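You operate a simulated robot arm through the tools that you are given. There is no shell and no other tool. Be economical: measure what you need, move in short steps, check, and stop when the job is done.

You are at the controls of a simulated robot arm. One attempt, no reset.

TASK
Hang both loose templates on the pegs marked with their size.
Fine: shut the open drawer and lock the red slider with the gauge lever.

The check looks at the end state, three seconds after you hand in, the way a careful person would. Anything else that was tipped, shoved, dropped, spilled or broken makes it a failure.

THE ROBOT
A 7-joint arm with a two-finger gripper, on a carriage that runs on a rail from [-6, -1190] to [6, 1190] (x, y) and turns from -133 to 199 degrees about z. Base frame: it is fixed where the carriage stands at the start and does not move with it; the origin is on the floor, on the carriage's upright axis, x ahead of it, y to its left, z up. Lengths are in mm, angles in degrees, forces in N, time in s.
Its first joint turns from -149.0 to 149.0 degrees. Places, roughly: cradle lever [600, 400, 900]; gauge lever [900, 800, 900]; left counter drawer [600, 700, 700]. Payload 2.45 kg.
The tool frame sits at the grasp point between the pads (the TCP): z along the fingers, y along the line on which they close. The tips reach 26 mm beyond it. The gripper opens to 96 mm. The gripper's body begins 69 mm behind the TCP.
Orientation is that of the tool frame in the base frame, as a unit quaternion [w, x, y, z]. With the fingers straight down and closing along the base's y, the tool's x points along the base's -x, its y along +y and its z along -z.

THE INTERFACE
- The arm moves only by the tool move_arm. Its argument "deltas" is a list of rows, each an object (a shift or turn left out is 0, a gripper value left out holds the last) with "delta_rot": the turn, a rotation vector about the tool's x, y, z in units of 5 degrees (1.0 is 5 degrees), a list of three; "travel": the shift along the tool's x, y, z in units of 25 mm (1.0 is 25 mm), a list of three; "gripper": the closure, from 0 (fully open) to 1 (shut). In form: [{"delta_rot": [wx, wy, wz], "travel": [x, y, z], "gripper": gripper}, ...]. A call has 1 to 8 rows; each row shifts and turns the commanded pose from where the row before left it, along the tool's axes as they then stand. A call with a number of a shift or a turn outside -1 to 1 is refused whole. Each row takes 0.2 s and may step no farther than 50 mm and 8.6 degrees from the row before; otherwise, or with a gripper value out of range, the whole call is refused. Where a pose cannot be reached the arm comes as near as it can. A force on the tool above 40 N (or 10 N above the force at the start of the call, whichever is more), or a blocked arm, ends the call early, and 0.2 s more pass. The fingers move at their own pace and stop on an object; they squeeze with about 30 N. The grip force told is the motor's: it shows also when the fingers shut on nothing. Time passes only in rows, and 0.2 s behind the last, so rows that do not move let the fingers close. It gives the time, the measured TCP pose, the force on the tool (base axes), the opening and the grip force at its end, in the units of the frame above (readings bear some noise), with the torque about the TCP (base axes, N m) and any sound that the robot's microphone picked up.
- Cameras (640 x 400 px; columns grow to the right, rows downward): "scene" is now at [29.7, 201.1, 1674.1]; the picture's right is [0.38, -0.92, 0.00], its down [-0.65, -0.27, -0.71] and it looks along [0.66, 0.27, -0.70] (base axes); focal length 279 px, centre (320, 200). "wrist" rides on the gripper at [82, 3, -98] in the tool frame; the picture's right is [-0.04, 1.00, 0.00], its down [-0.73, -0.03, -0.68] and it looks along [-0.68, -0.03, 0.73] (tool axes); focal length 256 px, centre (320, 200). There is no depth. A picture from a camera that has moved, and an enlarged one, comes with that camera's place and axes in the base frame and with its lens.
- snapshot(camera): a new picture of that camera. No time passes.
- slide_trunk(by): slides the trunk up (or, below 0, down) by that many mm; the arm and the scene camera ride with it, the base frame stays. It gives what a move gives, with no picture.
- steer(legs): drives the robot by 1 to 6 legs, each [ahead, left, turn to the left] in mm, mm and degrees, along the robot's own axes; the way and the turn of a leg run together, so that a leg with both is an arc; at most 1500 mm and 180 degrees a leg. The arm and the cameras ride along, it lands a little off, and it stops where it bumps. It keeps to its track: a leg is cut to what the track allows. It gives what a move gives.
- turn_head(pan, tilt): turns the head with the scene camera to pan (to the left, within 155 degrees either way) and tilt (down, from -29 to 69), counted from straight ahead of the robot. It gives what a move gives.
- close_up(camera, box): a new picture of the part [left, top, right, bottom] of that camera's present view, enlarged. No time passes.
- finish_job(): hands the job in; it is judged then, once.

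Work in short steps. Places have to be worked out from the pictures, the camera data and where the tool is seen: move nearer, look again, correct. Check each grasp and each placing, and mend what went wrong. You have 120 turns and 82 pictures in all, those below and enlarged ones among them. Open the gripper and draw the arm clear of the work before you hand the job in, unless the task says otherwise; then end with one line.

The tools are called after ">>>" as a command line: name --argument value ..., lists and objects as JSON in quotes. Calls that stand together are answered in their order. move_arm: Moves the arm, as the interface text tells. Its arguments: {"type":"object","properties":{"deltas":{"type":"array","items":{"type":"object","properties":{"delta_rot":{"type":"array","items":{"type":"number"}},"travel":{"type":"array","items":{"type":"number"}},"gripper":{"type":"number"}}}}},"required":["deltas"]} The other tools are called the same way: slide_trunk (by) slides the trunk up or down; steer (legs) drives the base; turn_head (pan, tilt) turns the head that bears the scene camera; snapshot (camera) takes a picture; close_up (camera, box) takes an enlarged picture of a part of a camera's view; finish_job () hands the job in.

At the start:

```text
time: 0.0
eef_pos: [382.0, 552.9, 1000.6]
tool_rot: [0.0, 0.0, 1.0, -0.001]
ft_force: [0.1, 1.1, 0.2]
wrist_torque: [0.01, -0.03, 0.01]
opening: 96.0
gripper_force: 0.1
trunk travel left (down, up): [-675.0, 35.0]
robot x, y, heading: [3.7, 3.2, -0.0]
head pan, tilt: [22.4, 44.7]
```

scene: 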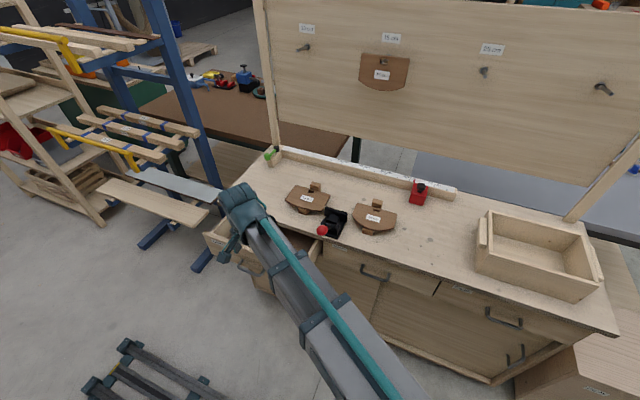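
wrist: 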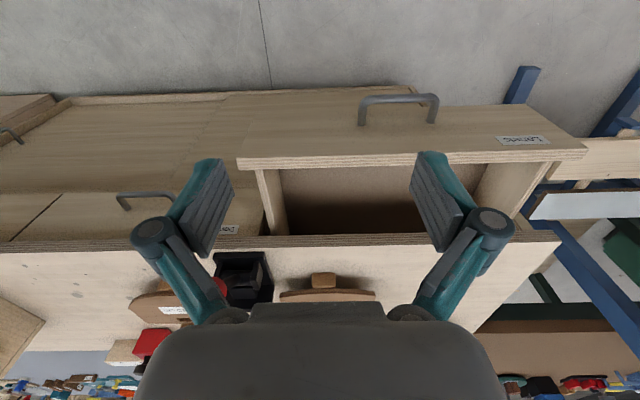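

The board carries pegs with size labels; two loose templates lie on the bench, one already hangs. I'll enlarge the labels and the bench parts.

>>> close_up --camera "scene" --box '[270, 0, 640, 120]'

>>> close_up --camera "scene" --box '[240, 140, 460, 280]'

```text
1.73 times, centred on (455, 60) of scene
camera zoom: at [29.7, 201.1, 1674.1], right [0.38, -0.92, 0.0], down [-0.65, -0.27, -0.71], along [0.66, 0.27, -0.7], focal length 482 px, centre (86, 442)
```

zoom: 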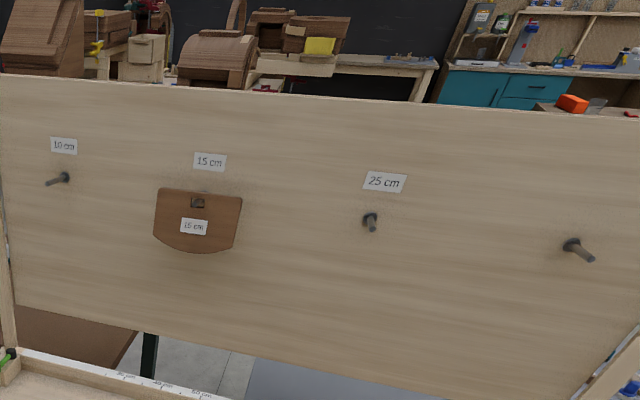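

```text
2.86 times, centred on (350, 210) of scene
camera zoom: at [29.7, 201.1, 1674.1], right [0.38, -0.92, 0.0], down [-0.65, -0.27, -0.71], along [0.66, 0.27, -0.7], focal length 797 px, centre (234, 171)
```

zoom: 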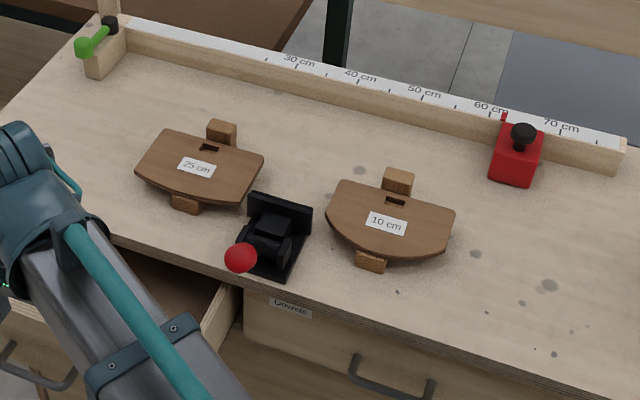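

Bench top is about z≈860, board at x≈1050. I'll take finer looks at the lever, the templates and the cradle clamp.

>>> close_up --camera "scene" --box '[256, 140, 304, 170]'

>>> close_up --camera "scene" --box '[310, 180, 406, 240]'

>>> close_up --camera "wrist" --box '[100, 230, 420, 400]'

```text
13.33 times, centred on (280, 155) of scene
camera zoom: at [29.7, 201.1, 1674.1], right [0.38, -0.92, 0.0], down [-0.65, -0.27, -0.71], along [0.66, 0.27, -0.7], focal length 3720 px, centre (853, 800)
```

zoom: 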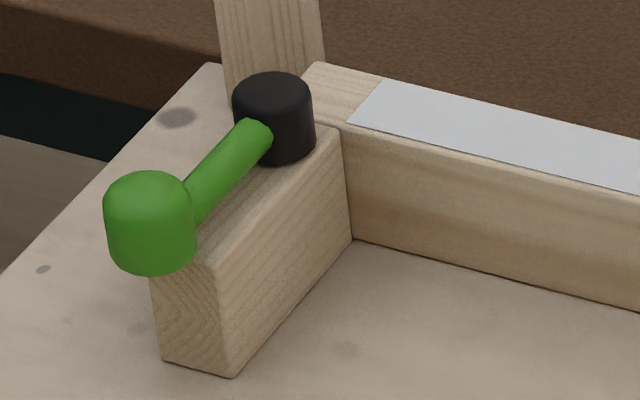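

```text
6.67 times, centred on (358, 210) of scene
camera zoom: at [29.7, 201.1, 1674.1], right [0.38, -0.92, 0.0], down [-0.65, -0.27, -0.71], along [0.66, 0.27, -0.7], focal length 1860 px, centre (67, 133)
```

zoom: 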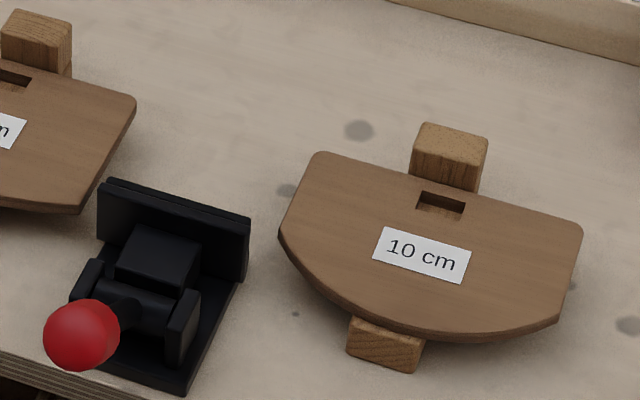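

```text
2.00 times, centred on (260, 315) of wrist
camera zoom: at [299.6, 555.1, 1098.7], right [0.04, 1.0, 0.0], down [0.73, -0.03, 0.68], along [0.68, -0.03, -0.73], focal length 512 px, centre (440, -30)
```

zoom: 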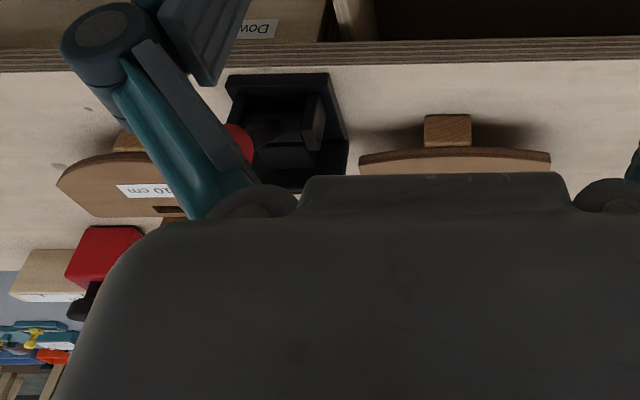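

Plates lie on small stands whose tilt I can't see. I'll pitch the tool forward 40°, which also suits pushing the drawer, then look from the wrist camera.

>>> move_arm --deltas '[{"delta_rot": [0, -1, 0], "gripper": 1}, {"delta_rot": [0, -1, 0]}, {"delta_rot": [0, -1, 0]}, {"delta_rot": [0, -1, 0]}, {"delta_rot": [0, -1, 0]}, {"delta_rot": [0, -1, 0]}, {"delta_rot": [0, -1, 0]}, {"delta_rot": [0, -1, 0]}]'

>>> snapshot --camera "wrist"

```text
time: 1.8
eef_pos: [380.4, 551.5, 1000.3]
tool_rot: [0.343, 0.0, 0.939, 0.0]
ft_force: [0.8, 0.1, 0.8]
wrist_torque: [0.02, 0.01, 0.01]
opening: 0.0
gripper_force: 28.2
trunk travel left (down, up): [-675.0, 35.0]
robot x, y, heading: [3.3, 1.8, -0.1]
head pan, tilt: [22.4, 44.7]
```

```text
74 pictures are left
camera wrist: at [255.5, 555.1, 1023.3], right [0.03, 1.0, 0.03], down [0.12, -0.03, 0.99], along [0.99, -0.03, -0.13], focal length 256 px, centre (320, 200)
```

wrist: 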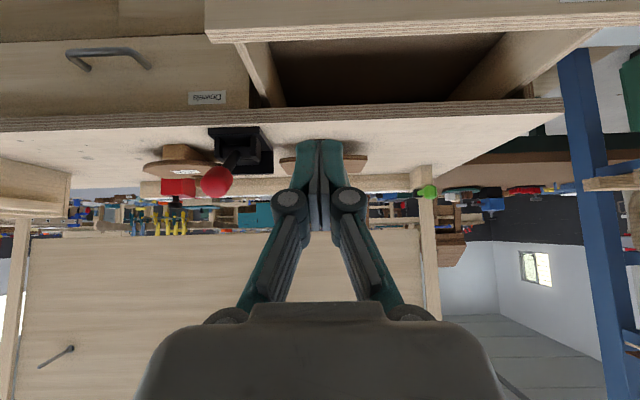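

Drawer front is about x≈478, top z≈825, centre y≈655; bench edge x≈616, z≈861. I'll move in front of the drawer and descend toward z≈805.

>>> move_arm --deltas '[{"travel": [-0.12, 0.83, 0.1]}, {"travel": [-0.12, 0.83, 0.1]}, {"travel": [-0.12, 0.83, 0.1]}, {"travel": [-0.12, 0.83, 0.1]}, {"travel": [-0.12, 0.83, 0.1]}, {"travel": [0.82, 0, 0.98]}, {"travel": [0.82, 0, 0.98]}, {"travel": [0.82, 0, 0.98]}]'

>>> snapshot --camera "wrist"

>>> snapshot --camera "scene"

```text
time: 3.6
eef_pos: [402.9, 656.1, 903.8]
tool_rot: [0.342, 0.0, 0.94, 0.0]
ft_force: [-0.5, -0.2, -0.5]
wrist_torque: [0.02, -0.03, 0.02]
opening: 0.0
gripper_force: 28.2
trunk travel left (down, up): [-675.0, 35.0]
robot x, y, heading: [0.3, -2.1, 0.1]
head pan, tilt: [22.4, 44.7]
```

```text
73 pictures are left
camera wrist: at [275.6, 659.4, 927.2], right [0.03, 1.0, 0.03], down [0.13, -0.03, 0.99], along [0.99, -0.03, -0.13], focal length 256 px, centre (320, 200)
```

wrist: 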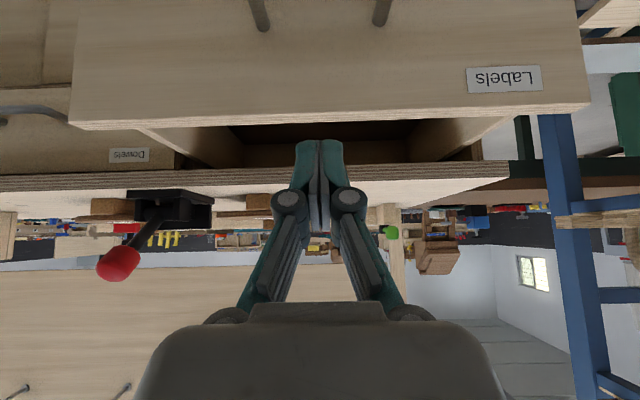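

```text
72 pictures are left
camera scene: at [29.8, 201.3, 1674.1], right [0.38, -0.92, 0.0], down [-0.65, -0.27, -0.71], along [0.66, 0.27, -0.7], focal length 279 px, centre (320, 200)
```

scene: 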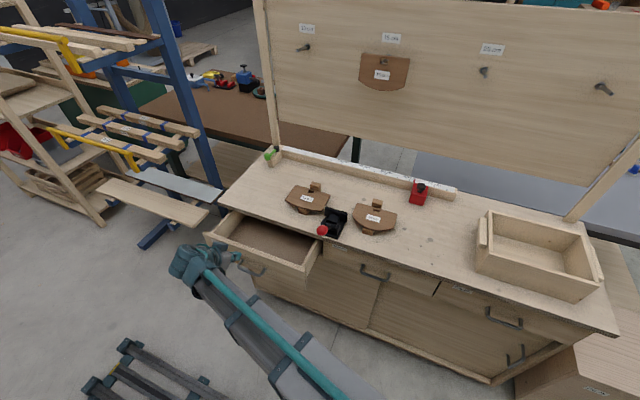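

Geometry agrees (panel top z≈829). I descend to z≈807 and push forward.

>>> move_arm --deltas '[{"travel": [0.83, 0, 0.99]}, {"travel": [0.83, 0, 0.99]}, {"travel": [0.83, 0, 0.99]}, {"travel": [-0.613, 0, 0.514]}, {"travel": [-0.613, 0, 0.514]}, {"travel": [-0.613, 0, 0.514]}, {"travel": [-0.613, 0, 0.514]}, {"travel": [-0.613, 0, 0.514]}]'

>>> snapshot --camera "wrist"

```text
time: 5.4
eef_pos: [501.7, 656.4, 807.6]
tool_rot: [0.342, 0.0, 0.94, -0.001]
ft_force: [0.6, -1.0, 1.1]
wrist_torque: [-0.03, 0.0, -0.01]
opening: 0.0
gripper_force: 28.9
trunk travel left (down, up): [-675.0, 35.0]
robot x, y, heading: [-2.1, -3.7, -0.1]
head pan, tilt: [22.4, 44.7]
```

```text
71 pictures are left
camera wrist: at [375.7, 659.1, 830.2], right [0.03, 1.0, 0.03], down [0.13, -0.03, 0.99], along [0.99, -0.03, -0.13], focal length 256 px, centre (320, 200)
```

wrist: 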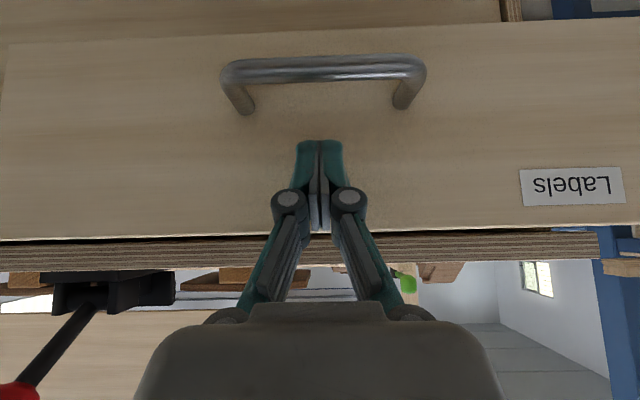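

The drawer is moving with little resistance. Push on ~60 mm in small steps until it stops.

>>> move_arm --deltas '[{"travel": [-0.46, 0, 0.386]}, {"travel": [-0.46, 0, 0.386]}, {"travel": [-0.46, 0, 0.386]}, {"travel": [-0.46, 0, 0.386]}]'

>>> snapshot --camera "scene"

```text
time: 6.4
eef_pos: [561.0, 657.1, 807.2]
tool_rot: [0.343, 0.0, 0.939, 0.0]
ft_force: [0.1, -0.2, 0.1]
wrist_torque: [-0.02, 0.01, 0.01]
opening: 0.0
gripper_force: 28.1
trunk travel left (down, up): [-675.0, 35.0]
robot x, y, heading: [-1.8, 2.5, 0.1]
head pan, tilt: [22.4, 44.7]
```

```text
70 pictures are left
camera scene: at [29.8, 201.1, 1674.1], right [0.38, -0.92, 0.0], down [-0.65, -0.27, -0.71], along [0.66, 0.27, -0.7], focal length 279 px, centre (320, 200)
```

scene: 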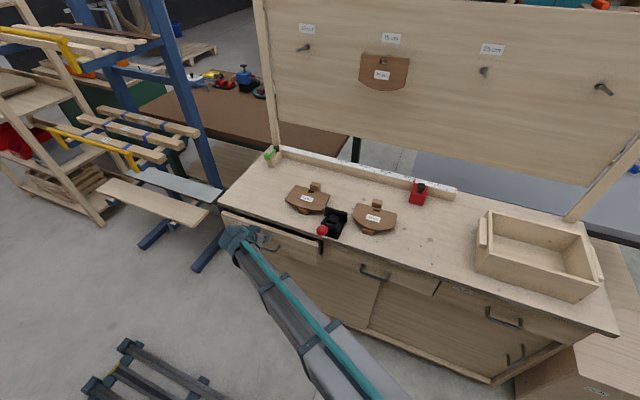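

Almost shut; a sliver remains. Push another ~30 mm in 8 mm steps, watching the force.

>>> move_arm --deltas '[{"travel": [-0.245, 0, 0.206]}, {"travel": [-0.245, 0, 0.206]}, {"travel": [-0.245, 0, 0.206]}, {"travel": [-0.245, 0, 0.206]}, {"travel": [-0.245, 0, 0.206]}]'

>>> close_up --camera "scene" --box '[200, 190, 360, 290]'

```text
time: 7.6
eef_pos: [600.8, 656.6, 808.0]
tool_rot: [0.342, 0.0, 0.94, 0.0]
ft_force: [1.0, -0.5, 0.1]
wrist_torque: [0.05, -0.05, -0.01]
opening: 0.1
gripper_force: 28.0
trunk travel left (down, up): [-675.0, 35.0]
robot x, y, heading: [-0.5, 0.8, -0.0]
head pan, tilt: [22.4, 44.7]
```

```text
4.00 times, centred on (280, 240) of scene
camera zoom: at [29.8, 201.2, 1674.1], right [0.38, -0.92, 0.0], down [-0.65, -0.27, -0.71], along [0.66, 0.27, -0.7], focal length 1116 px, centre (480, 40)
```

zoom: 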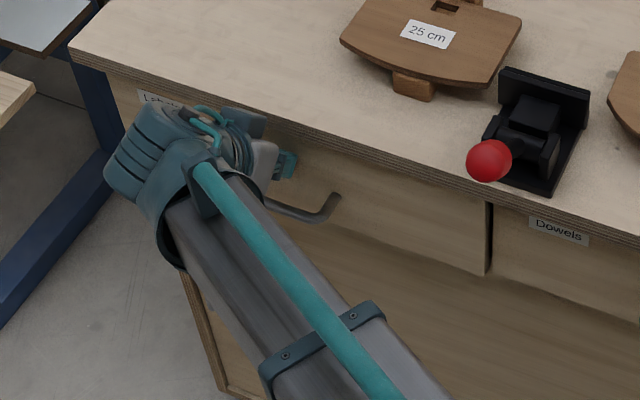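

No stop yet felt; the panel looks nearly flush. Continue in 4 mm steps until the force rises.

>>> move_arm --deltas '[{"travel": [-0.123, 0, 0.103]}, {"travel": [-0.123, 0, 0.103]}, {"travel": [-0.123, 0, 0.103]}, {"travel": [-0.123, 0, 0.103]}]'

>>> close_up --camera "scene" --box '[200, 190, 360, 290]'

>>> snapshot --camera "wrist"

```text
time: 8.6
eef_pos: [610.6, 656.8, 806.8]
tool_rot: [0.34, 0.0, 0.941, 0.0]
ft_force: [-36.8, -7.2, -4.2]
wrist_torque: [0.04, 0.53, -0.19]
opening: 5.8
gripper_force: 28.1
trunk travel left (down, up): [-675.0, 35.0]
robot x, y, heading: [1.0, -0.6, 0.1]
head pan, tilt: [22.4, 44.7]
```

```text
4.00 times, centred on (280, 240) of scene
camera zoom: at [26.1, 200.7, 1674.1], right [0.38, -0.92, 0.0], down [-0.65, -0.27, -0.71], along [0.66, 0.27, -0.7], focal length 1116 px, centre (480, 40)
```

zoom: 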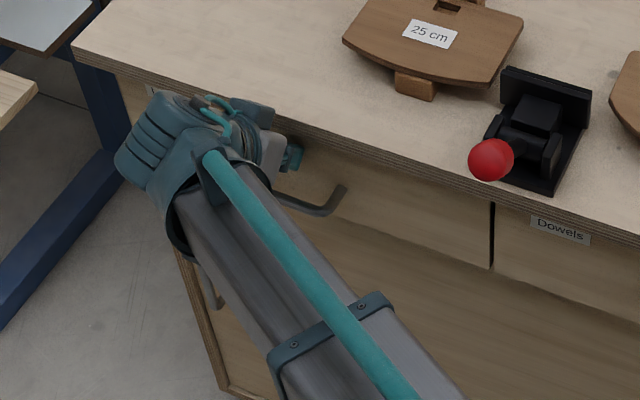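

```text
67 pictures are left
camera wrist: at [484.7, 659.2, 831.2], right [0.03, 1.0, 0.03], down [0.13, -0.03, 0.99], along [0.99, -0.03, -0.13], focal length 256 px, centre (320, 200)
```

wrist: 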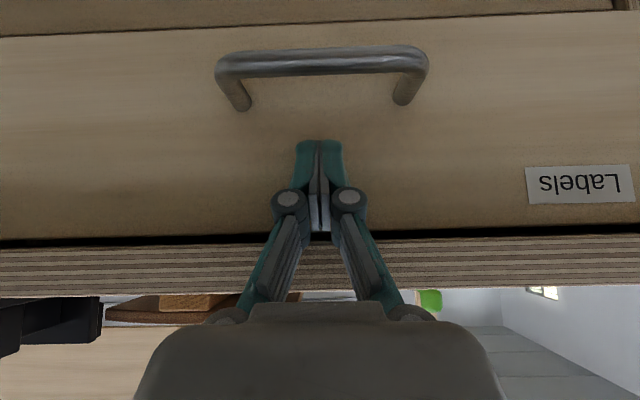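

Force rose to 37 N: the drawer is at its stop, flush with its neighbour. Back off, rise to z≈880 and slide right to view the stands at low level.

>>> move_arm --deltas '[{"travel": [0.766, 0, -0.643]}, {"travel": [0.766, 0, -0.643]}, {"travel": [0.766, 0, -0.643]}, {"travel": [0.766, 0, -0.643]}, {"travel": [0.0, 0, -1]}, {"travel": [-0.64, 0, -0.766]}, {"travel": [-0.64, 0, -0.766]}, {"travel": [-0.64, 0, -0.766]}]'

>>> snapshot --camera "wrist"

>>> close_up --camera "scene" --box '[200, 190, 360, 290]'

```text
time: 10.4
eef_pos: [501.7, 655.1, 902.8]
tool_rot: [0.342, 0.0, 0.94, 0.0]
ft_force: [-0.3, -0.8, -0.1]
wrist_torque: [0.0, 0.0, -0.01]
opening: 0.0
gripper_force: 28.6
trunk travel left (down, up): [-675.0, 35.0]
robot x, y, heading: [1.0, 0.2, 0.1]
head pan, tilt: [22.4, 44.7]
```

```text
66 pictures are left
camera wrist: at [374.8, 658.1, 925.4], right [0.03, 1.0, 0.03], down [0.13, -0.03, 0.99], along [0.99, -0.03, -0.13], focal length 256 px, centre (320, 200)
```

wrist: 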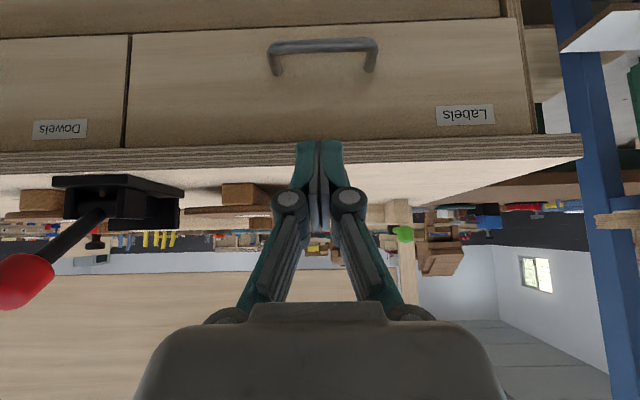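

```text
4.00 times, centred on (280, 240) of scene
camera zoom: at [29.5, 201.0, 1674.1], right [0.38, -0.92, 0.0], down [-0.65, -0.27, -0.71], along [0.66, 0.27, -0.7], focal length 1116 px, centre (480, 40)
```

zoom: 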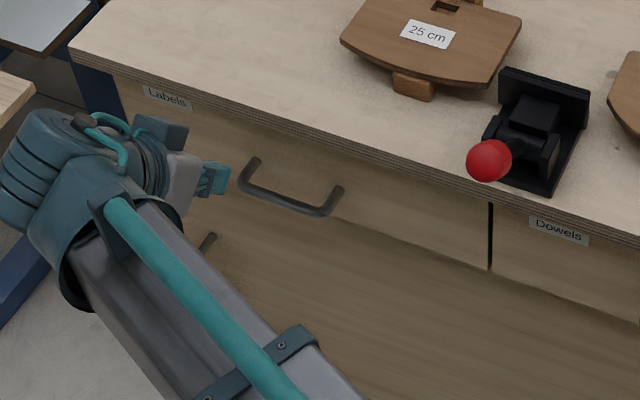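

Drawer confirmed flush. Enlarge the 25 cm stand in the wrist view.

>>> close_up --camera "wrist" --box '[0, 165, 280, 245]'

```text
2.29 times, centred on (140, 205) of wrist
camera zoom: at [374.8, 658.1, 925.4], right [0.03, 1.0, 0.03], down [0.13, -0.03, 0.99], along [0.99, -0.03, -0.13], focal length 585 px, centre (731, 189)
```

zoom: 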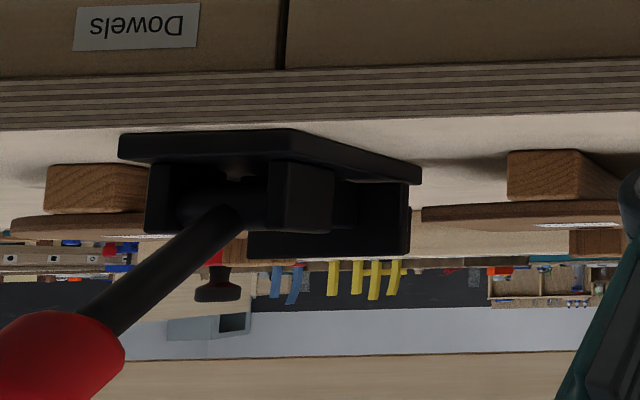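

Plates lie flat on ~25 mm beams (plate top z≈896), so I can pinch them from a free side with a slightly pitched tool, then roll. I need precise positions: zoom on the 25 cm plate and on the two pegs.

>>> close_up --camera "scene" --box '[270, 170, 366, 230]'

>>> close_up --camera "scene" --box '[290, 15, 354, 55]'

>>> close_up --camera "scene" --box '[460, 40, 524, 80]'

>>> close_up --camera "scene" --box '[350, 45, 430, 95]'

```text
6.67 times, centred on (318, 200) of scene
camera zoom: at [29.5, 201.0, 1674.1], right [0.38, -0.92, 0.0], down [-0.65, -0.27, -0.71], along [0.66, 0.27, -0.7], focal length 1860 px, centre (333, 200)
```

zoom: 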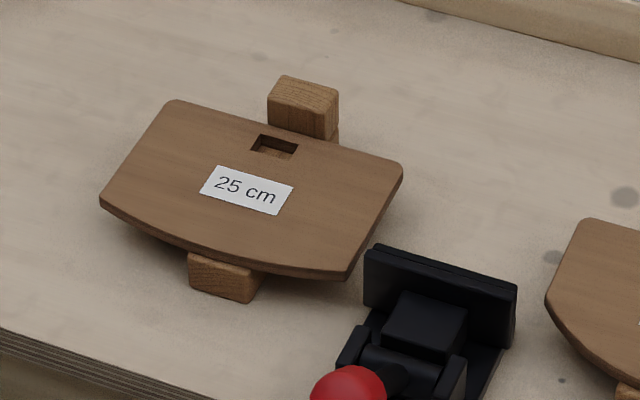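

```text
10.00 times, centred on (322, 35) of scene
camera zoom: at [29.5, 201.0, 1674.1], right [0.38, -0.92, 0.0], down [-0.65, -0.27, -0.71], along [0.66, 0.27, -0.7], focal length 2790 px, centre (300, 1850)
```

zoom: 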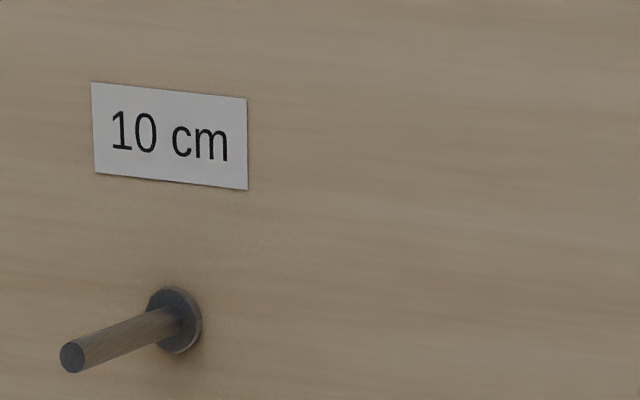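

```text
10.00 times, centred on (492, 60) of scene
camera zoom: at [29.5, 201.0, 1674.1], right [0.38, -0.92, 0.0], down [-0.65, -0.27, -0.71], along [0.66, 0.27, -0.7], focal length 2790 px, centre (-1400, 1600)
```

zoom: 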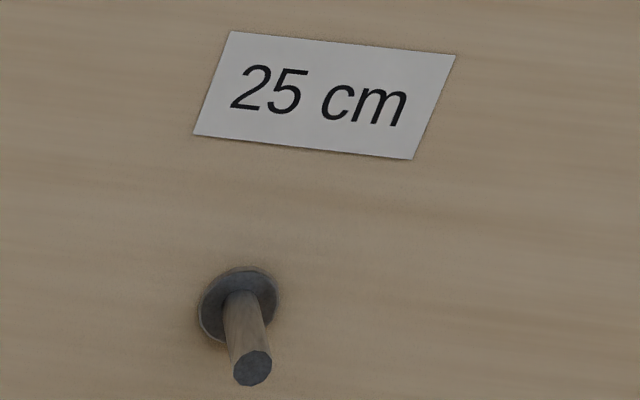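

```text
8.00 times, centred on (390, 70) of scene
camera zoom: at [29.5, 201.0, 1674.1], right [0.38, -0.92, 0.0], down [-0.65, -0.27, -0.71], along [0.66, 0.27, -0.7], focal length 2232 px, centre (-240, 1240)
```

zoom: 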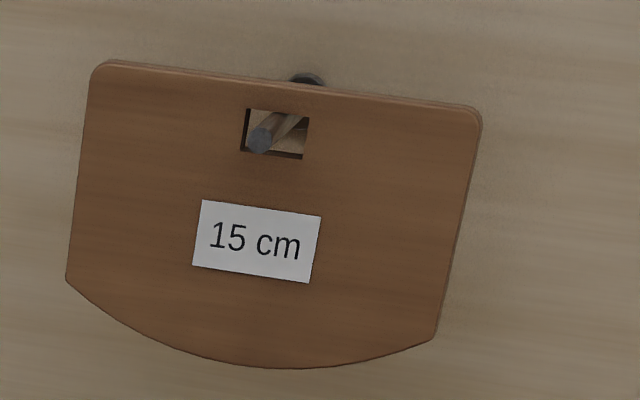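

Positions found: 25 cm plate y 471–628, x 703–799; 10 cm plate y 202–360, x ~685–798; pegs at (tip x≈977, z≈1358) y≈676 for 10 cm and y≈73 for 25 cm. Now raise to tool-down at a safe height.

>>> move_arm --deltas '[{"delta_rot": [0, 1, 0], "travel": [0, 0, -1]}, {"delta_rot": [0, 1, 0], "travel": [0, 0, -1]}, {"delta_rot": [0, 1, 0], "travel": [0, 0, -1]}, {"delta_rot": [0, 1, 0], "travel": [0, 0, -1]}, {"delta_rot": [0, 1, 0], "travel": [0, 0, -1]}, {"delta_rot": [0, 1, 0], "travel": [0, 0, -1]}, {"delta_rot": [0, 1, 0], "travel": [0, 0, -1]}, {"delta_rot": [0, 1, 0], "travel": [0, 0, -1]}]'

>>> move_arm --deltas '[{"travel": [0, -1, -1]}, {"travel": [-1, -1, -1]}, {"travel": [-1, -1, 0]}, {"travel": [-1, -1, 0]}, {"travel": [-1, -1, 0]}, {"travel": [-1, -1, 0]}, {"travel": [0, -1, 0]}, {"travel": [0, -1, 0]}]'

>>> snapshot --camera "scene"

```text
time: 12.2
eef_pos: [426.1, 656.8, 1082.9]
tool_rot: [-0.001, 0.001, 1.0, 0.001]
ft_force: [-0.1, 0.4, -0.5]
wrist_torque: [-0.01, 0.01, -0.01]
opening: 0.0
gripper_force: 28.2
trunk travel left (down, up): [-675.0, 35.0]
robot x, y, heading: [-0.8, -2.5, -0.1]
head pan, tilt: [22.4, 44.7]
```

```text
time: 14.0
eef_pos: [550.8, 456.4, 1133.0]
tool_rot: [0.0, 0.001, 1.0, 0.0]
ft_force: [0.5, 0.1, -0.2]
wrist_torque: [-0.01, 0.0, -0.02]
opening: 0.0
gripper_force: 28.0
trunk travel left (down, up): [-675.0, 35.0]
robot x, y, heading: [0.2, -3.0, -0.0]
head pan, tilt: [22.4, 44.7]
```

```text
59 pictures are left
camera scene: at [29.6, 200.8, 1674.2], right [0.38, -0.92, 0.0], down [-0.65, -0.27, -0.71], along [0.66, 0.27, -0.7], focal length 279 px, centre (320, 200)
```

scene: 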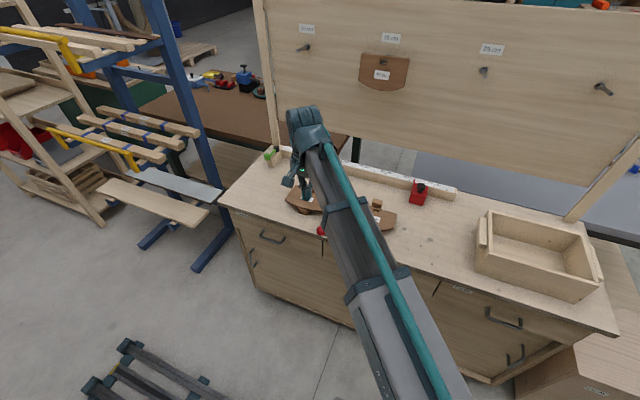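

Move the tool right to y≈256 so that the carriage can travel left without carrying the arm into the rack, then drive 450 mm left.

>>> move_arm --deltas '[{"travel": [0, -1, 0]}, {"travel": [0, -1, 0]}, {"travel": [0, -1, 0]}, {"travel": [0, -1, 0]}, {"travel": [0, -1, 0]}, {"travel": [0, -1, 0]}, {"travel": [0, -1, 0]}, {"travel": [0, -1, 0]}]'

>>> steer --legs '[[0, 450, 0]]'

```text
time: 15.8
eef_pos: [552.1, 256.0, 1131.8]
tool_rot: [0.0, 0.0, 1.0, 0.0]
ft_force: [0.0, 0.2, -0.5]
wrist_torque: [0.01, 0.0, -0.01]
opening: 0.0
gripper_force: 28.7
trunk travel left (down, up): [-675.0, 35.0]
robot x, y, heading: [0.8, -0.5, 0.0]
head pan, tilt: [22.4, 44.7]
```

```text
time: 18.5
eef_pos: [554.2, 709.9, 1132.1]
tool_rot: [0.0, -0.002, 1.0, 0.0]
ft_force: [0.1, 0.8, 0.2]
wrist_torque: [-0.01, 0.0, 0.01]
opening: 0.0
gripper_force: 28.1
trunk travel left (down, up): [-675.0, 35.0]
robot x, y, heading: [4.8, 454.0, 0.2]
head pan, tilt: [22.4, 44.7]
```

Now tilt the tool sideways (75° about tool x) toward −y while advancing to x≈754, opening the fingers to ~38 mm.

>>> move_arm --deltas '[{"delta_rot": [1, 0, 0], "travel": [-1, 0, 0]}, {"delta_rot": [1, 0, 0], "travel": [-1, 0, 0]}, {"delta_rot": [1, 0, 0], "travel": [-1, 0, 0]}, {"delta_rot": [1, 0, 0], "travel": [-1, 0, 0]}, {"delta_rot": [1, 0, 0], "travel": [-1, 0, 0]}, {"delta_rot": [1, 0, 0], "travel": [-1, 0, 0]}, {"delta_rot": [1, 0, 0], "travel": [-1, 0, 0]}, {"delta_rot": [1, 0, 0], "travel": [-1, 0, 0]}]'

>>> move_arm --deltas '[{"delta_rot": [1, 0, 0], "gripper": 0.6}, {"delta_rot": [1, 0, 0]}, {"delta_rot": [1, 0, 0]}, {"delta_rot": [1, 0, 0]}, {"delta_rot": [1, 0, 0]}, {"delta_rot": [1, 0, 0]}, {"delta_rot": [1, 0, 0]}]'

>>> snapshot --camera "wrist"

>>> snapshot --camera "scene"

```text
time: 20.3
eef_pos: [754.5, 710.8, 1130.8]
tool_rot: [0.003, -0.003, 0.94, -0.342]
ft_force: [0.2, 0.2, 0.4]
wrist_torque: [-0.03, -0.01, 0.01]
opening: 0.0
gripper_force: 28.9
trunk travel left (down, up): [-675.0, 35.0]
robot x, y, heading: [2.0, 452.0, 0.3]
head pan, tilt: [22.4, 44.7]
```

```text
time: 21.9
eef_pos: [798.0, 638.1, 1077.8]
tool_rot: [0.007, -0.006, 0.794, -0.608]
ft_force: [0.0, 1.5, 0.2]
wrist_torque: [-0.02, 0.03, 0.02]
opening: 38.3
gripper_force: 0.1
out of reach, approached as far as the arm can: row 1, 2, 3, 4, 5, 6, 7
trunk travel left (down, up): [-675.0, 35.0]
robot x, y, heading: [1.5, 445.7, 0.3]
head pan, tilt: [22.4, 44.7]
```

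```text
58 pictures are left
camera wrist: at [715.0, 731.7, 1100.0], right [0.04, 0.26, -0.96], down [0.72, 0.66, 0.21], along [0.69, -0.7, -0.16], focal length 256 px, centre (320, 200)
```

wrist: 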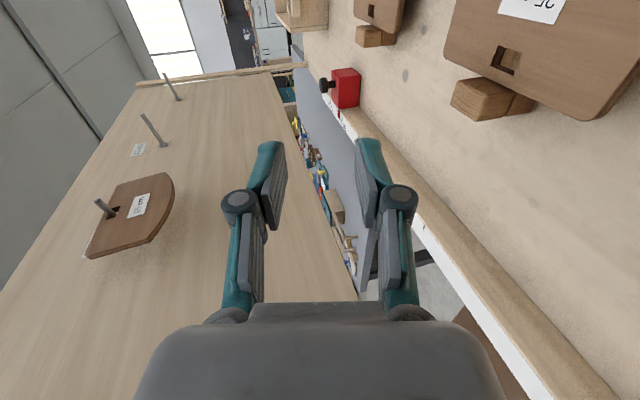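

```text
57 pictures are left
camera scene: at [31.6, 653.5, 1674.1], right [0.38, -0.92, 0.0], down [-0.65, -0.27, -0.71], along [0.66, 0.27, -0.7], focal length 279 px, centre (320, 200)
```

scene: 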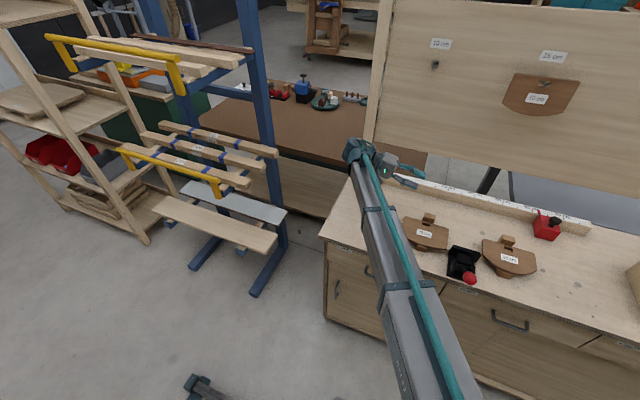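

The sideways pose at carriage y=450 is beyond reach. The rack post is near y≈1340, so I can drive 230 mm more to the left safely, then re-issue the pose.

>>> steer --legs '[[0, 230, 0]]'

>>> move_arm --deltas '[{"travel": [0, 0, 0.6]}, {"travel": [0, 0, 0.6]}, {"travel": [0, 0, 0.6]}]'

>>> snapshot --camera "scene"

```text
time: 23.7
eef_pos: [800.0, 870.0, 1076.3]
tool_rot: [0.008, -0.007, 0.794, -0.608]
ft_force: [-0.7, 0.1, -0.2]
wrist_torque: [0.04, 0.02, 0.02]
opening: 38.5
gripper_force: 0.1
trunk travel left (down, up): [-675.0, 35.0]
robot x, y, heading: [4.3, 681.3, 0.2]
head pan, tilt: [22.4, 44.7]
```

```text
time: 24.5
eef_pos: [801.3, 824.7, 1066.4]
tool_rot: [0.006, -0.006, 0.794, -0.607]
ft_force: [-0.2, 0.0, 0.7]
wrist_torque: [0.01, 0.0, -0.03]
opening: 38.7
gripper_force: 0.1
trunk travel left (down, up): [-675.0, 35.0]
robot x, y, heading: [5.4, 680.7, 0.2]
head pan, tilt: [22.4, 44.7]
```

```text
56 pictures are left
camera scene: at [32.8, 884.2, 1674.1], right [0.38, -0.92, 0.0], down [-0.65, -0.27, -0.71], along [0.66, 0.27, -0.7], focal length 279 px, centre (320, 200)
```

scene: 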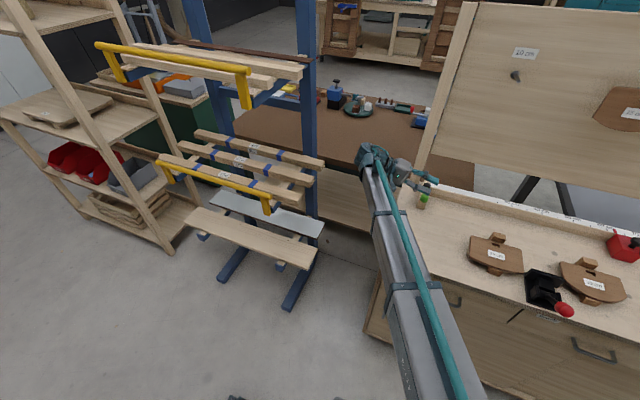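

Reach is good now. Move toward the approach point left of the 25 cm plate, about (755, 690, 930).

>>> move_arm --deltas '[{"travel": [0.263, 0.55, 0.946]}, {"travel": [0.263, 0.55, 0.946]}, {"travel": [0.263, 0.55, 0.946]}, {"travel": [0.263, 0.55, 0.946]}, {"travel": [0.263, 0.55, 0.946]}, {"travel": [0.263, 0.55, 0.946]}, {"travel": [0.263, 0.55, 0.946]}]'

>>> snapshot --camera "wrist"

>>> close_up --camera "scene" --box '[340, 130, 580, 280]'

```text
time: 26.1
eef_pos: [756.6, 690.0, 928.9]
tool_rot: [0.008, -0.006, 0.794, -0.607]
ft_force: [-0.8, 0.4, -0.9]
wrist_torque: [-0.03, -0.01, 0.01]
opening: 38.4
gripper_force: 0.0
trunk travel left (down, up): [-675.0, 35.0]
robot x, y, heading: [4.8, 688.7, 0.3]
head pan, tilt: [22.4, 44.7]
```

```text
55 pictures are left
camera wrist: at [673.6, 784.2, 951.6], right [0.04, 0.26, -0.96], down [0.72, 0.66, 0.21], along [0.69, -0.7, -0.16], focal length 256 px, centre (320, 200)
```

wrist: 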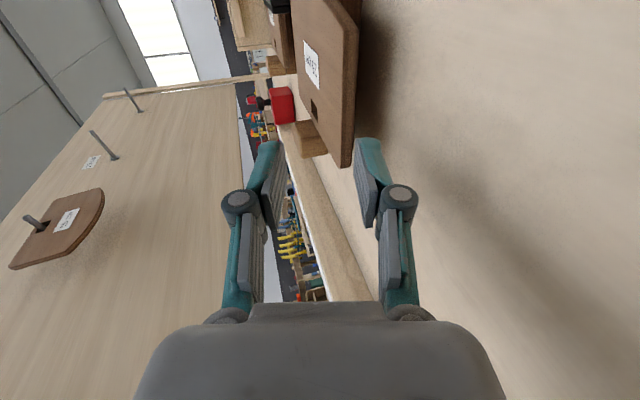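

```text
2.67 times, centred on (460, 205) of scene
camera zoom: at [32.8, 884.3, 1674.1], right [0.38, -0.92, 0.0], down [-0.65, -0.27, -0.71], along [0.66, 0.27, -0.7], focal length 744 px, centre (-53, 187)
```

zoom: 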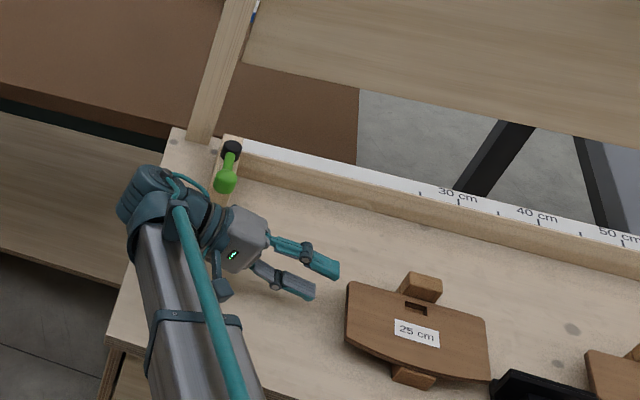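

Plate measured: z≈887–897, edge y≈628, as expected. Lower to the entry height z≈901 first.

>>> move_arm --deltas '[{"travel": [0, 0.5, 0.34]}, {"travel": [0, 0.48, 0.34]}, {"travel": [0, -0.1, 0.37]}]'

>>> snapshot --camera "wrist"

```text
time: 26.9
eef_pos: [757.9, 671.0, 900.8]
tool_rot: [0.008, -0.006, 0.795, -0.606]
ft_force: [-0.4, 0.6, 0.0]
wrist_torque: [-0.01, 0.02, 0.05]
opening: 38.3
gripper_force: 0.1
trunk travel left (down, up): [-675.0, 35.0]
robot x, y, heading: [7.2, 685.3, -0.0]
head pan, tilt: [22.4, 44.7]
```

```text
53 pictures are left
camera wrist: at [674.4, 764.9, 923.6], right [0.04, 0.26, -0.96], down [0.72, 0.66, 0.21], along [0.69, -0.7, -0.16], focal length 256 px, centre (320, 200)
```

wrist: 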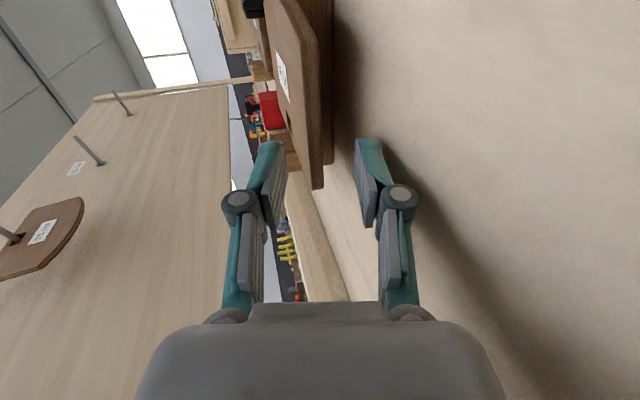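

The plate lies between the finger planes. Advance 48 mm in −y keeping height.

>>> move_arm --deltas '[{"travel": [0, -0.124, 0.464]}, {"travel": [0, -0.124, 0.464]}, {"travel": [0, -0.124, 0.464]}, {"travel": [0, -0.124, 0.464]}]'

>>> snapshot --camera "wrist"

>>> close_up --camera "scene" --box '[400, 180, 560, 280]'

```text
time: 27.9
eef_pos: [758.9, 622.2, 901.3]
tool_rot: [0.007, -0.006, 0.794, -0.607]
ft_force: [0.6, -0.3, -0.8]
wrist_torque: [-0.02, -0.02, -0.01]
opening: 38.2
gripper_force: 0.1
trunk travel left (down, up): [-675.0, 35.0]
robot x, y, heading: [4.5, 682.7, 0.2]
head pan, tilt: [22.4, 44.7]
```

```text
52 pictures are left
camera wrist: at [675.0, 716.9, 923.9], right [0.04, 0.26, -0.96], down [0.72, 0.66, 0.21], along [0.69, -0.7, -0.16], focal length 256 px, centre (320, 200)
```

wrist: 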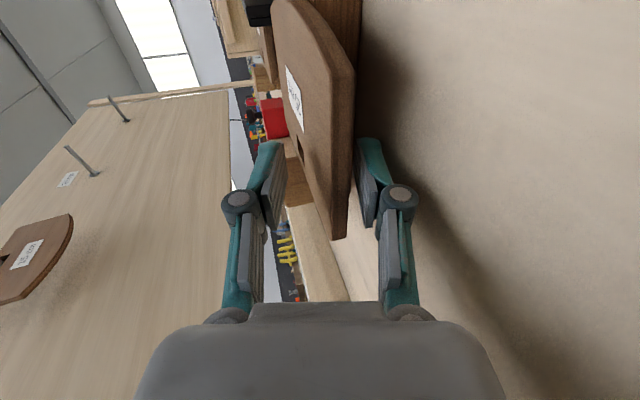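

```text
4.00 times, centred on (480, 230) of scene
camera zoom: at [32.7, 884.4, 1674.1], right [0.38, -0.92, 0.0], down [-0.65, -0.27, -0.71], along [0.66, 0.27, -0.7], focal length 1116 px, centre (-320, 80)
```

zoom: 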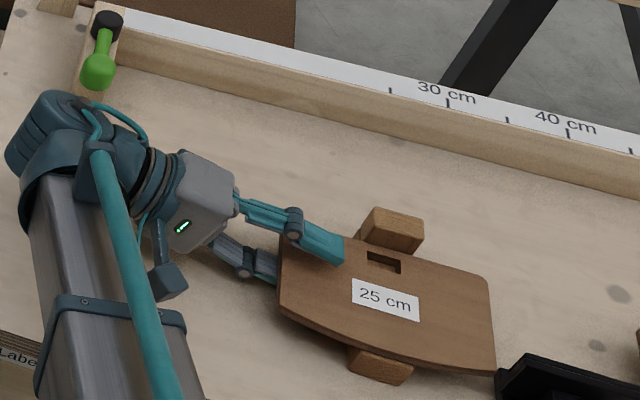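

The fingers straddle the plate edge with ~30 mm overlap. Close the gripper.

>>> move_arm --deltas '[{"gripper": 0.75}, {"gripper": 0.85}, {"gripper": 0.95}, {"gripper": 1}, {"gripper": 1}]'

>>> snapshot --camera "wrist"

```text
time: 29.1
eef_pos: [758.6, 623.7, 903.6]
tool_rot: [0.007, -0.006, 0.794, -0.608]
ft_force: [3.2, -1.6, 11.1]
wrist_torque: [-1.15, -0.26, 0.29]
opening: 14.1
gripper_force: 30.1
trunk travel left (down, up): [-675.0, 35.0]
robot x, y, heading: [3.6, 681.0, 0.2]
head pan, tilt: [22.4, 44.7]
```

```text
50 pictures are left
camera wrist: at [674.8, 716.9, 924.7], right [0.04, 0.26, -0.96], down [0.72, 0.66, 0.21], along [0.69, -0.7, -0.16], focal length 256 px, centre (320, 200)
```

wrist: 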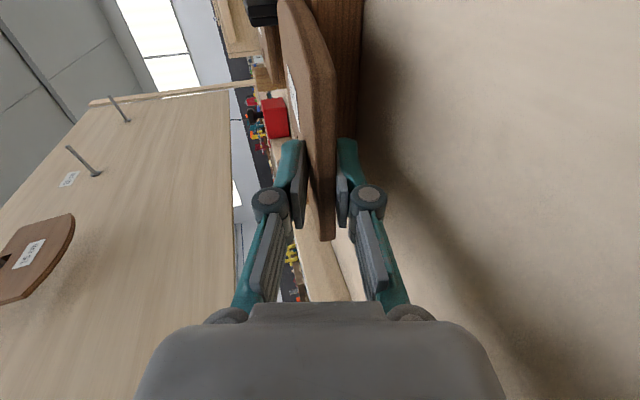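

Gripped at 14 mm, apparently still oblique. Lift a little straight up so the plate can settle into the pads.

>>> move_arm --deltas '[{"travel": [0, -0.19, -0.05]}, {"travel": [0, -0.19, -0.05]}, {"travel": [0, -0.19, -0.05]}, {"travel": [0, -0.19, -0.05]}, {}]'

>>> snapshot --camera "wrist"

>>> close_up --camera "scene" --box '[400, 180, 560, 280]'

```text
time: 30.3
eef_pos: [758.0, 623.1, 919.6]
tool_rot: [0.007, -0.006, 0.795, -0.607]
ft_force: [-0.3, -0.1, -1.0]
wrist_torque: [0.06, -0.01, 0.0]
opening: 9.6
gripper_force: 29.8
trunk travel left (down, up): [-675.0, 35.0]
robot x, y, heading: [4.0, 683.6, 0.1]
head pan, tilt: [22.4, 44.7]
```

```text
49 pictures are left
camera wrist: at [674.9, 716.9, 943.2], right [0.04, 0.26, -0.96], down [0.72, 0.66, 0.21], along [0.69, -0.7, -0.16], focal length 256 px, centre (320, 200)
```

wrist: 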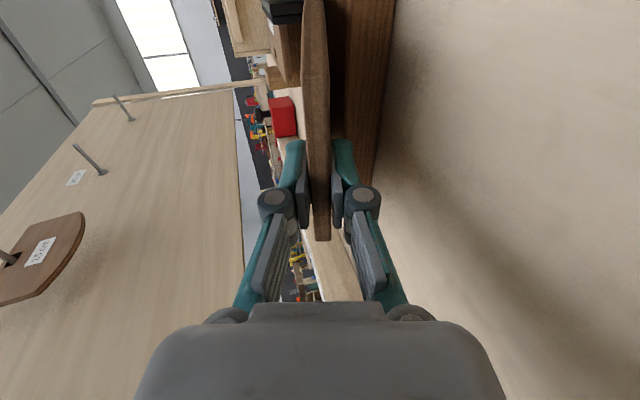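

```text
4.00 times, centred on (480, 230) of scene
camera zoom: at [32.9, 884.5, 1674.0], right [0.38, -0.92, 0.0], down [-0.65, -0.27, -0.71], along [0.66, 0.27, -0.7], focal length 1116 px, centre (-320, 80)
```

zoom: 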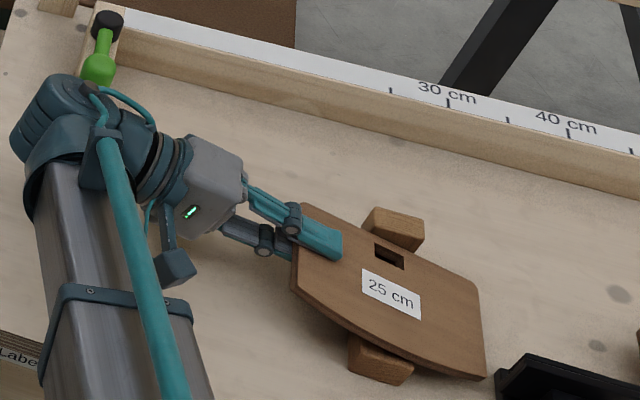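

Plate now fully seated in the pads (9.6 mm). Lift straight up 190 mm.

>>> move_arm --deltas '[{"travel": [0, -0.5, -0.134]}, {"travel": [0, -0.966, -0.259]}, {"travel": [0, -0.966, -0.259]}, {"travel": [0, -0.966, -0.259]}, {"travel": [0, -0.966, -0.259]}, {"travel": [0, -0.966, -0.259]}, {"travel": [0, -0.966, -0.259]}, {"travel": [0, -0.966, -0.259]}]'

>>> snapshot --camera "scene"

```text
time: 32.1
eef_pos: [758.0, 622.2, 1108.4]
tool_rot: [0.006, -0.006, 0.795, -0.607]
ft_force: [0.9, 0.4, -1.4]
wrist_torque: [0.08, -0.05, 0.02]
opening: 9.2
gripper_force: 30.3
trunk travel left (down, up): [-675.0, 35.0]
robot x, y, heading: [5.2, 680.0, 0.2]
head pan, tilt: [22.4, 44.7]
```

```text
47 pictures are left
camera scene: at [32.6, 884.4, 1674.1], right [0.38, -0.92, 0.0], down [-0.65, -0.27, -0.71], along [0.66, 0.27, -0.7], focal length 279 px, centre (320, 200)
```

scene: 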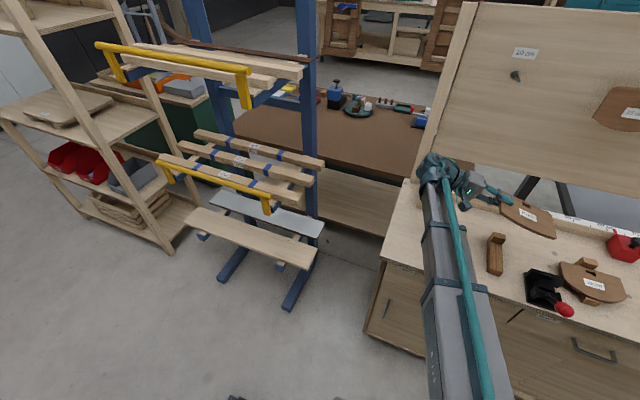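

Plate is held securely, stand undisturbed. Now roll the tool 90° so the plate stands with the hole side up.

>>> move_arm --deltas '[{"delta_rot": [0, 0, 1]}, {"delta_rot": [0, 0, 1]}, {"delta_rot": [0, 0, 1]}, {"delta_rot": [0, 0, 1]}, {"delta_rot": [0, 0, 1]}, {"delta_rot": [0, 0, 1]}, {"delta_rot": [0, 0, 1]}, {"delta_rot": [0, 0, 1]}]'

>>> move_arm --deltas '[{"delta_rot": [0, 0, 1]}, {"delta_rot": [0, 0, 1]}, {"delta_rot": [0, 0, 1]}, {"delta_rot": [0, 0, 1]}, {"delta_rot": [0, 0, 1]}, {"delta_rot": [0, 0, 1]}, {"delta_rot": [0, 0, 1]}, {"delta_rot": [0, 0, 1]}]'

>>> move_arm --deltas '[{"delta_rot": [0, 0, 1]}, {"delta_rot": [0, 0, 1]}, {"delta_rot": [0, -1, 0]}, {"delta_rot": [0, -1, 0]}, {"delta_rot": [0, -1, 0]}]'

>>> snapshot --camera "scene"

```text
time: 33.9
eef_pos: [759.5, 622.0, 1108.4]
tool_rot: [0.216, 0.266, 0.748, -0.568]
ft_force: [0.4, 0.4, 0.0]
wrist_torque: [0.07, -0.02, 0.01]
opening: 9.2
gripper_force: 29.9
trunk travel left (down, up): [-675.0, 35.0]
robot x, y, heading: [2.6, 682.5, 0.3]
head pan, tilt: [22.4, 44.7]
```

```text
time: 35.7
eef_pos: [758.3, 623.9, 1109.2]
tool_rot: [0.397, 0.506, 0.612, -0.46]
ft_force: [0.0, 0.8, -1.6]
wrist_torque: [0.06, 0.02, 0.01]
opening: 9.3
gripper_force: 30.4
trunk travel left (down, up): [-675.0, 35.0]
robot x, y, heading: [3.7, 684.7, 0.3]
head pan, tilt: [22.4, 44.7]
```

```text
time: 36.9
eef_pos: [758.6, 622.6, 1108.6]
tool_rot: [0.505, 0.497, 0.504, -0.494]
ft_force: [-0.8, -0.4, 0.1]
wrist_torque: [0.08, 0.01, 0.02]
opening: 9.4
gripper_force: 30.0
trunk travel left (down, up): [-675.0, 35.0]
robot x, y, heading: [3.5, 682.0, 0.2]
head pan, tilt: [22.4, 44.7]
```

```text
46 pictures are left
camera scene: at [32.9, 884.4, 1674.1], right [0.38, -0.92, 0.0], down [-0.65, -0.27, -0.71], along [0.66, 0.27, -0.7], focal length 279 px, centre (320, 200)
```

scene: 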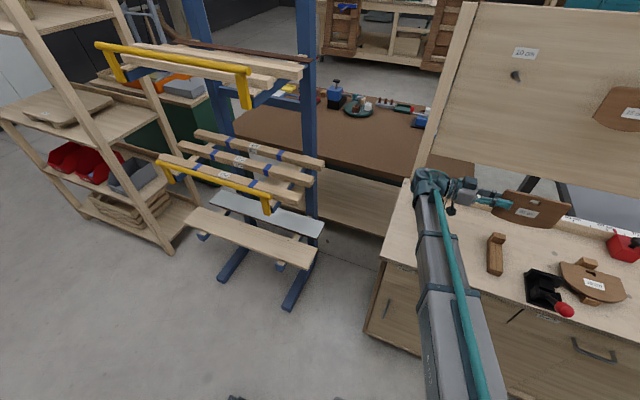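

Plate stands vertical with hole on top. Drive 350 mm right and aim the head at the 25 cm peg.

>>> steer --legs '[[0, -350, 0]]'

>>> turn_head --pan -18 --tilt 25

>>> move_arm --deltas '[{"travel": [-1, 0, 0], "delta_rot": [-1, 0, 0]}, {"travel": [-1, 0, 0], "delta_rot": [-1, 0, 0]}, {"travel": [-1, 0, 0], "delta_rot": [-1, 0, 0]}, {"travel": [-1, 0, 0], "delta_rot": [-1, 0, 0]}, {"travel": [-1, 0, 0], "delta_rot": [-1, 0, 0]}, {"travel": [-1, 0, 0], "delta_rot": [-1, 0, 0]}, {"travel": [-1, 0, 0]}, {"travel": [-1, 0, 0]}]'

>>> snapshot --camera "scene"

```text
time: 39.1
eef_pos: [757.7, 272.5, 1108.9]
tool_rot: [0.505, 0.497, 0.504, -0.493]
ft_force: [1.1, -0.3, -1.8]
wrist_torque: [0.08, 0.0, -0.01]
opening: 9.1
gripper_force: 30.2
trunk travel left (down, up): [-675.0, 35.0]
robot x, y, heading: [2.6, 334.2, 0.2]
head pan, tilt: [22.4, 44.7]
```

```text
time: 40.2
eef_pos: [755.6, 273.9, 1108.0]
tool_rot: [0.505, 0.498, 0.504, -0.493]
ft_force: [0.3, 0.2, -0.9]
wrist_torque: [0.09, -0.02, 0.04]
opening: 9.2
gripper_force: 30.0
trunk travel left (down, up): [-675.0, 35.0]
robot x, y, heading: [-2.1, 332.7, 0.1]
head pan, tilt: [-18.0, 25.0]
```

```text
time: 42.0
eef_pos: [756.0, 272.5, 1308.1]
tool_rot: [0.616, 0.35, 0.615, -0.346]
ft_force: [0.2, 0.0, -0.6]
wrist_torque: [0.06, 0.05, 0.02]
opening: 9.1
gripper_force: 30.0
trunk travel left (down, up): [-675.0, 35.0]
robot x, y, heading: [1.2, 331.0, 0.3]
head pan, tilt: [-18.0, 25.0]
```

```text
45 pictures are left
camera scene: at [43.1, 475.8, 1704.2], right [-0.31, -0.95, 0.0], down [-0.4, 0.13, -0.91], along [0.86, -0.28, -0.42], focal length 279 px, centre (320, 200)
```

scene: 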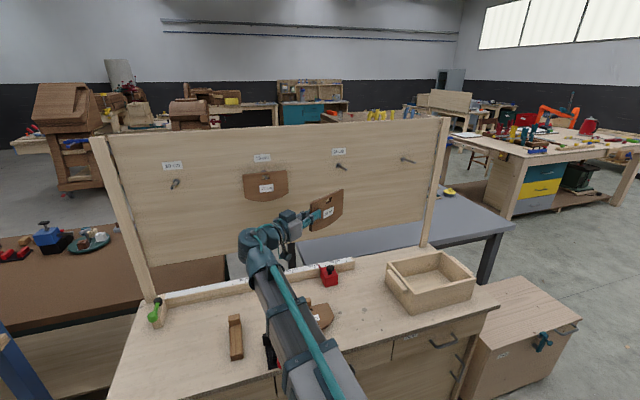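

The plate faces the board with a 30° yaw. Zoom on plate and peg to measure hole and peg positions.

>>> close_up --camera "scene" --box '[268, 140, 364, 200]'

```text
6.67 times, centred on (316, 170) of scene
camera zoom: at [43.1, 475.8, 1704.2], right [-0.31, -0.95, 0.0], down [-0.4, 0.13, -0.91], along [0.86, -0.28, -0.42], focal length 1860 px, centre (347, 400)
```

zoom: 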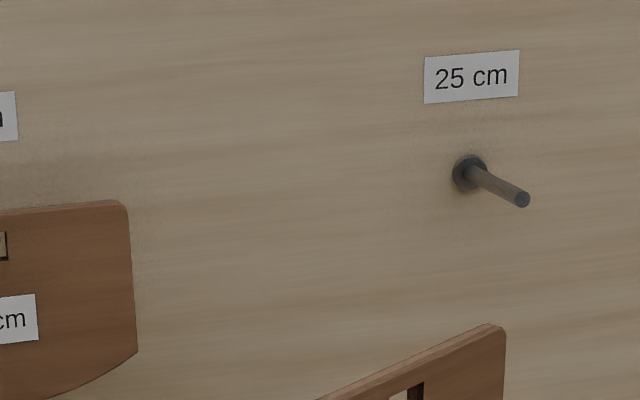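

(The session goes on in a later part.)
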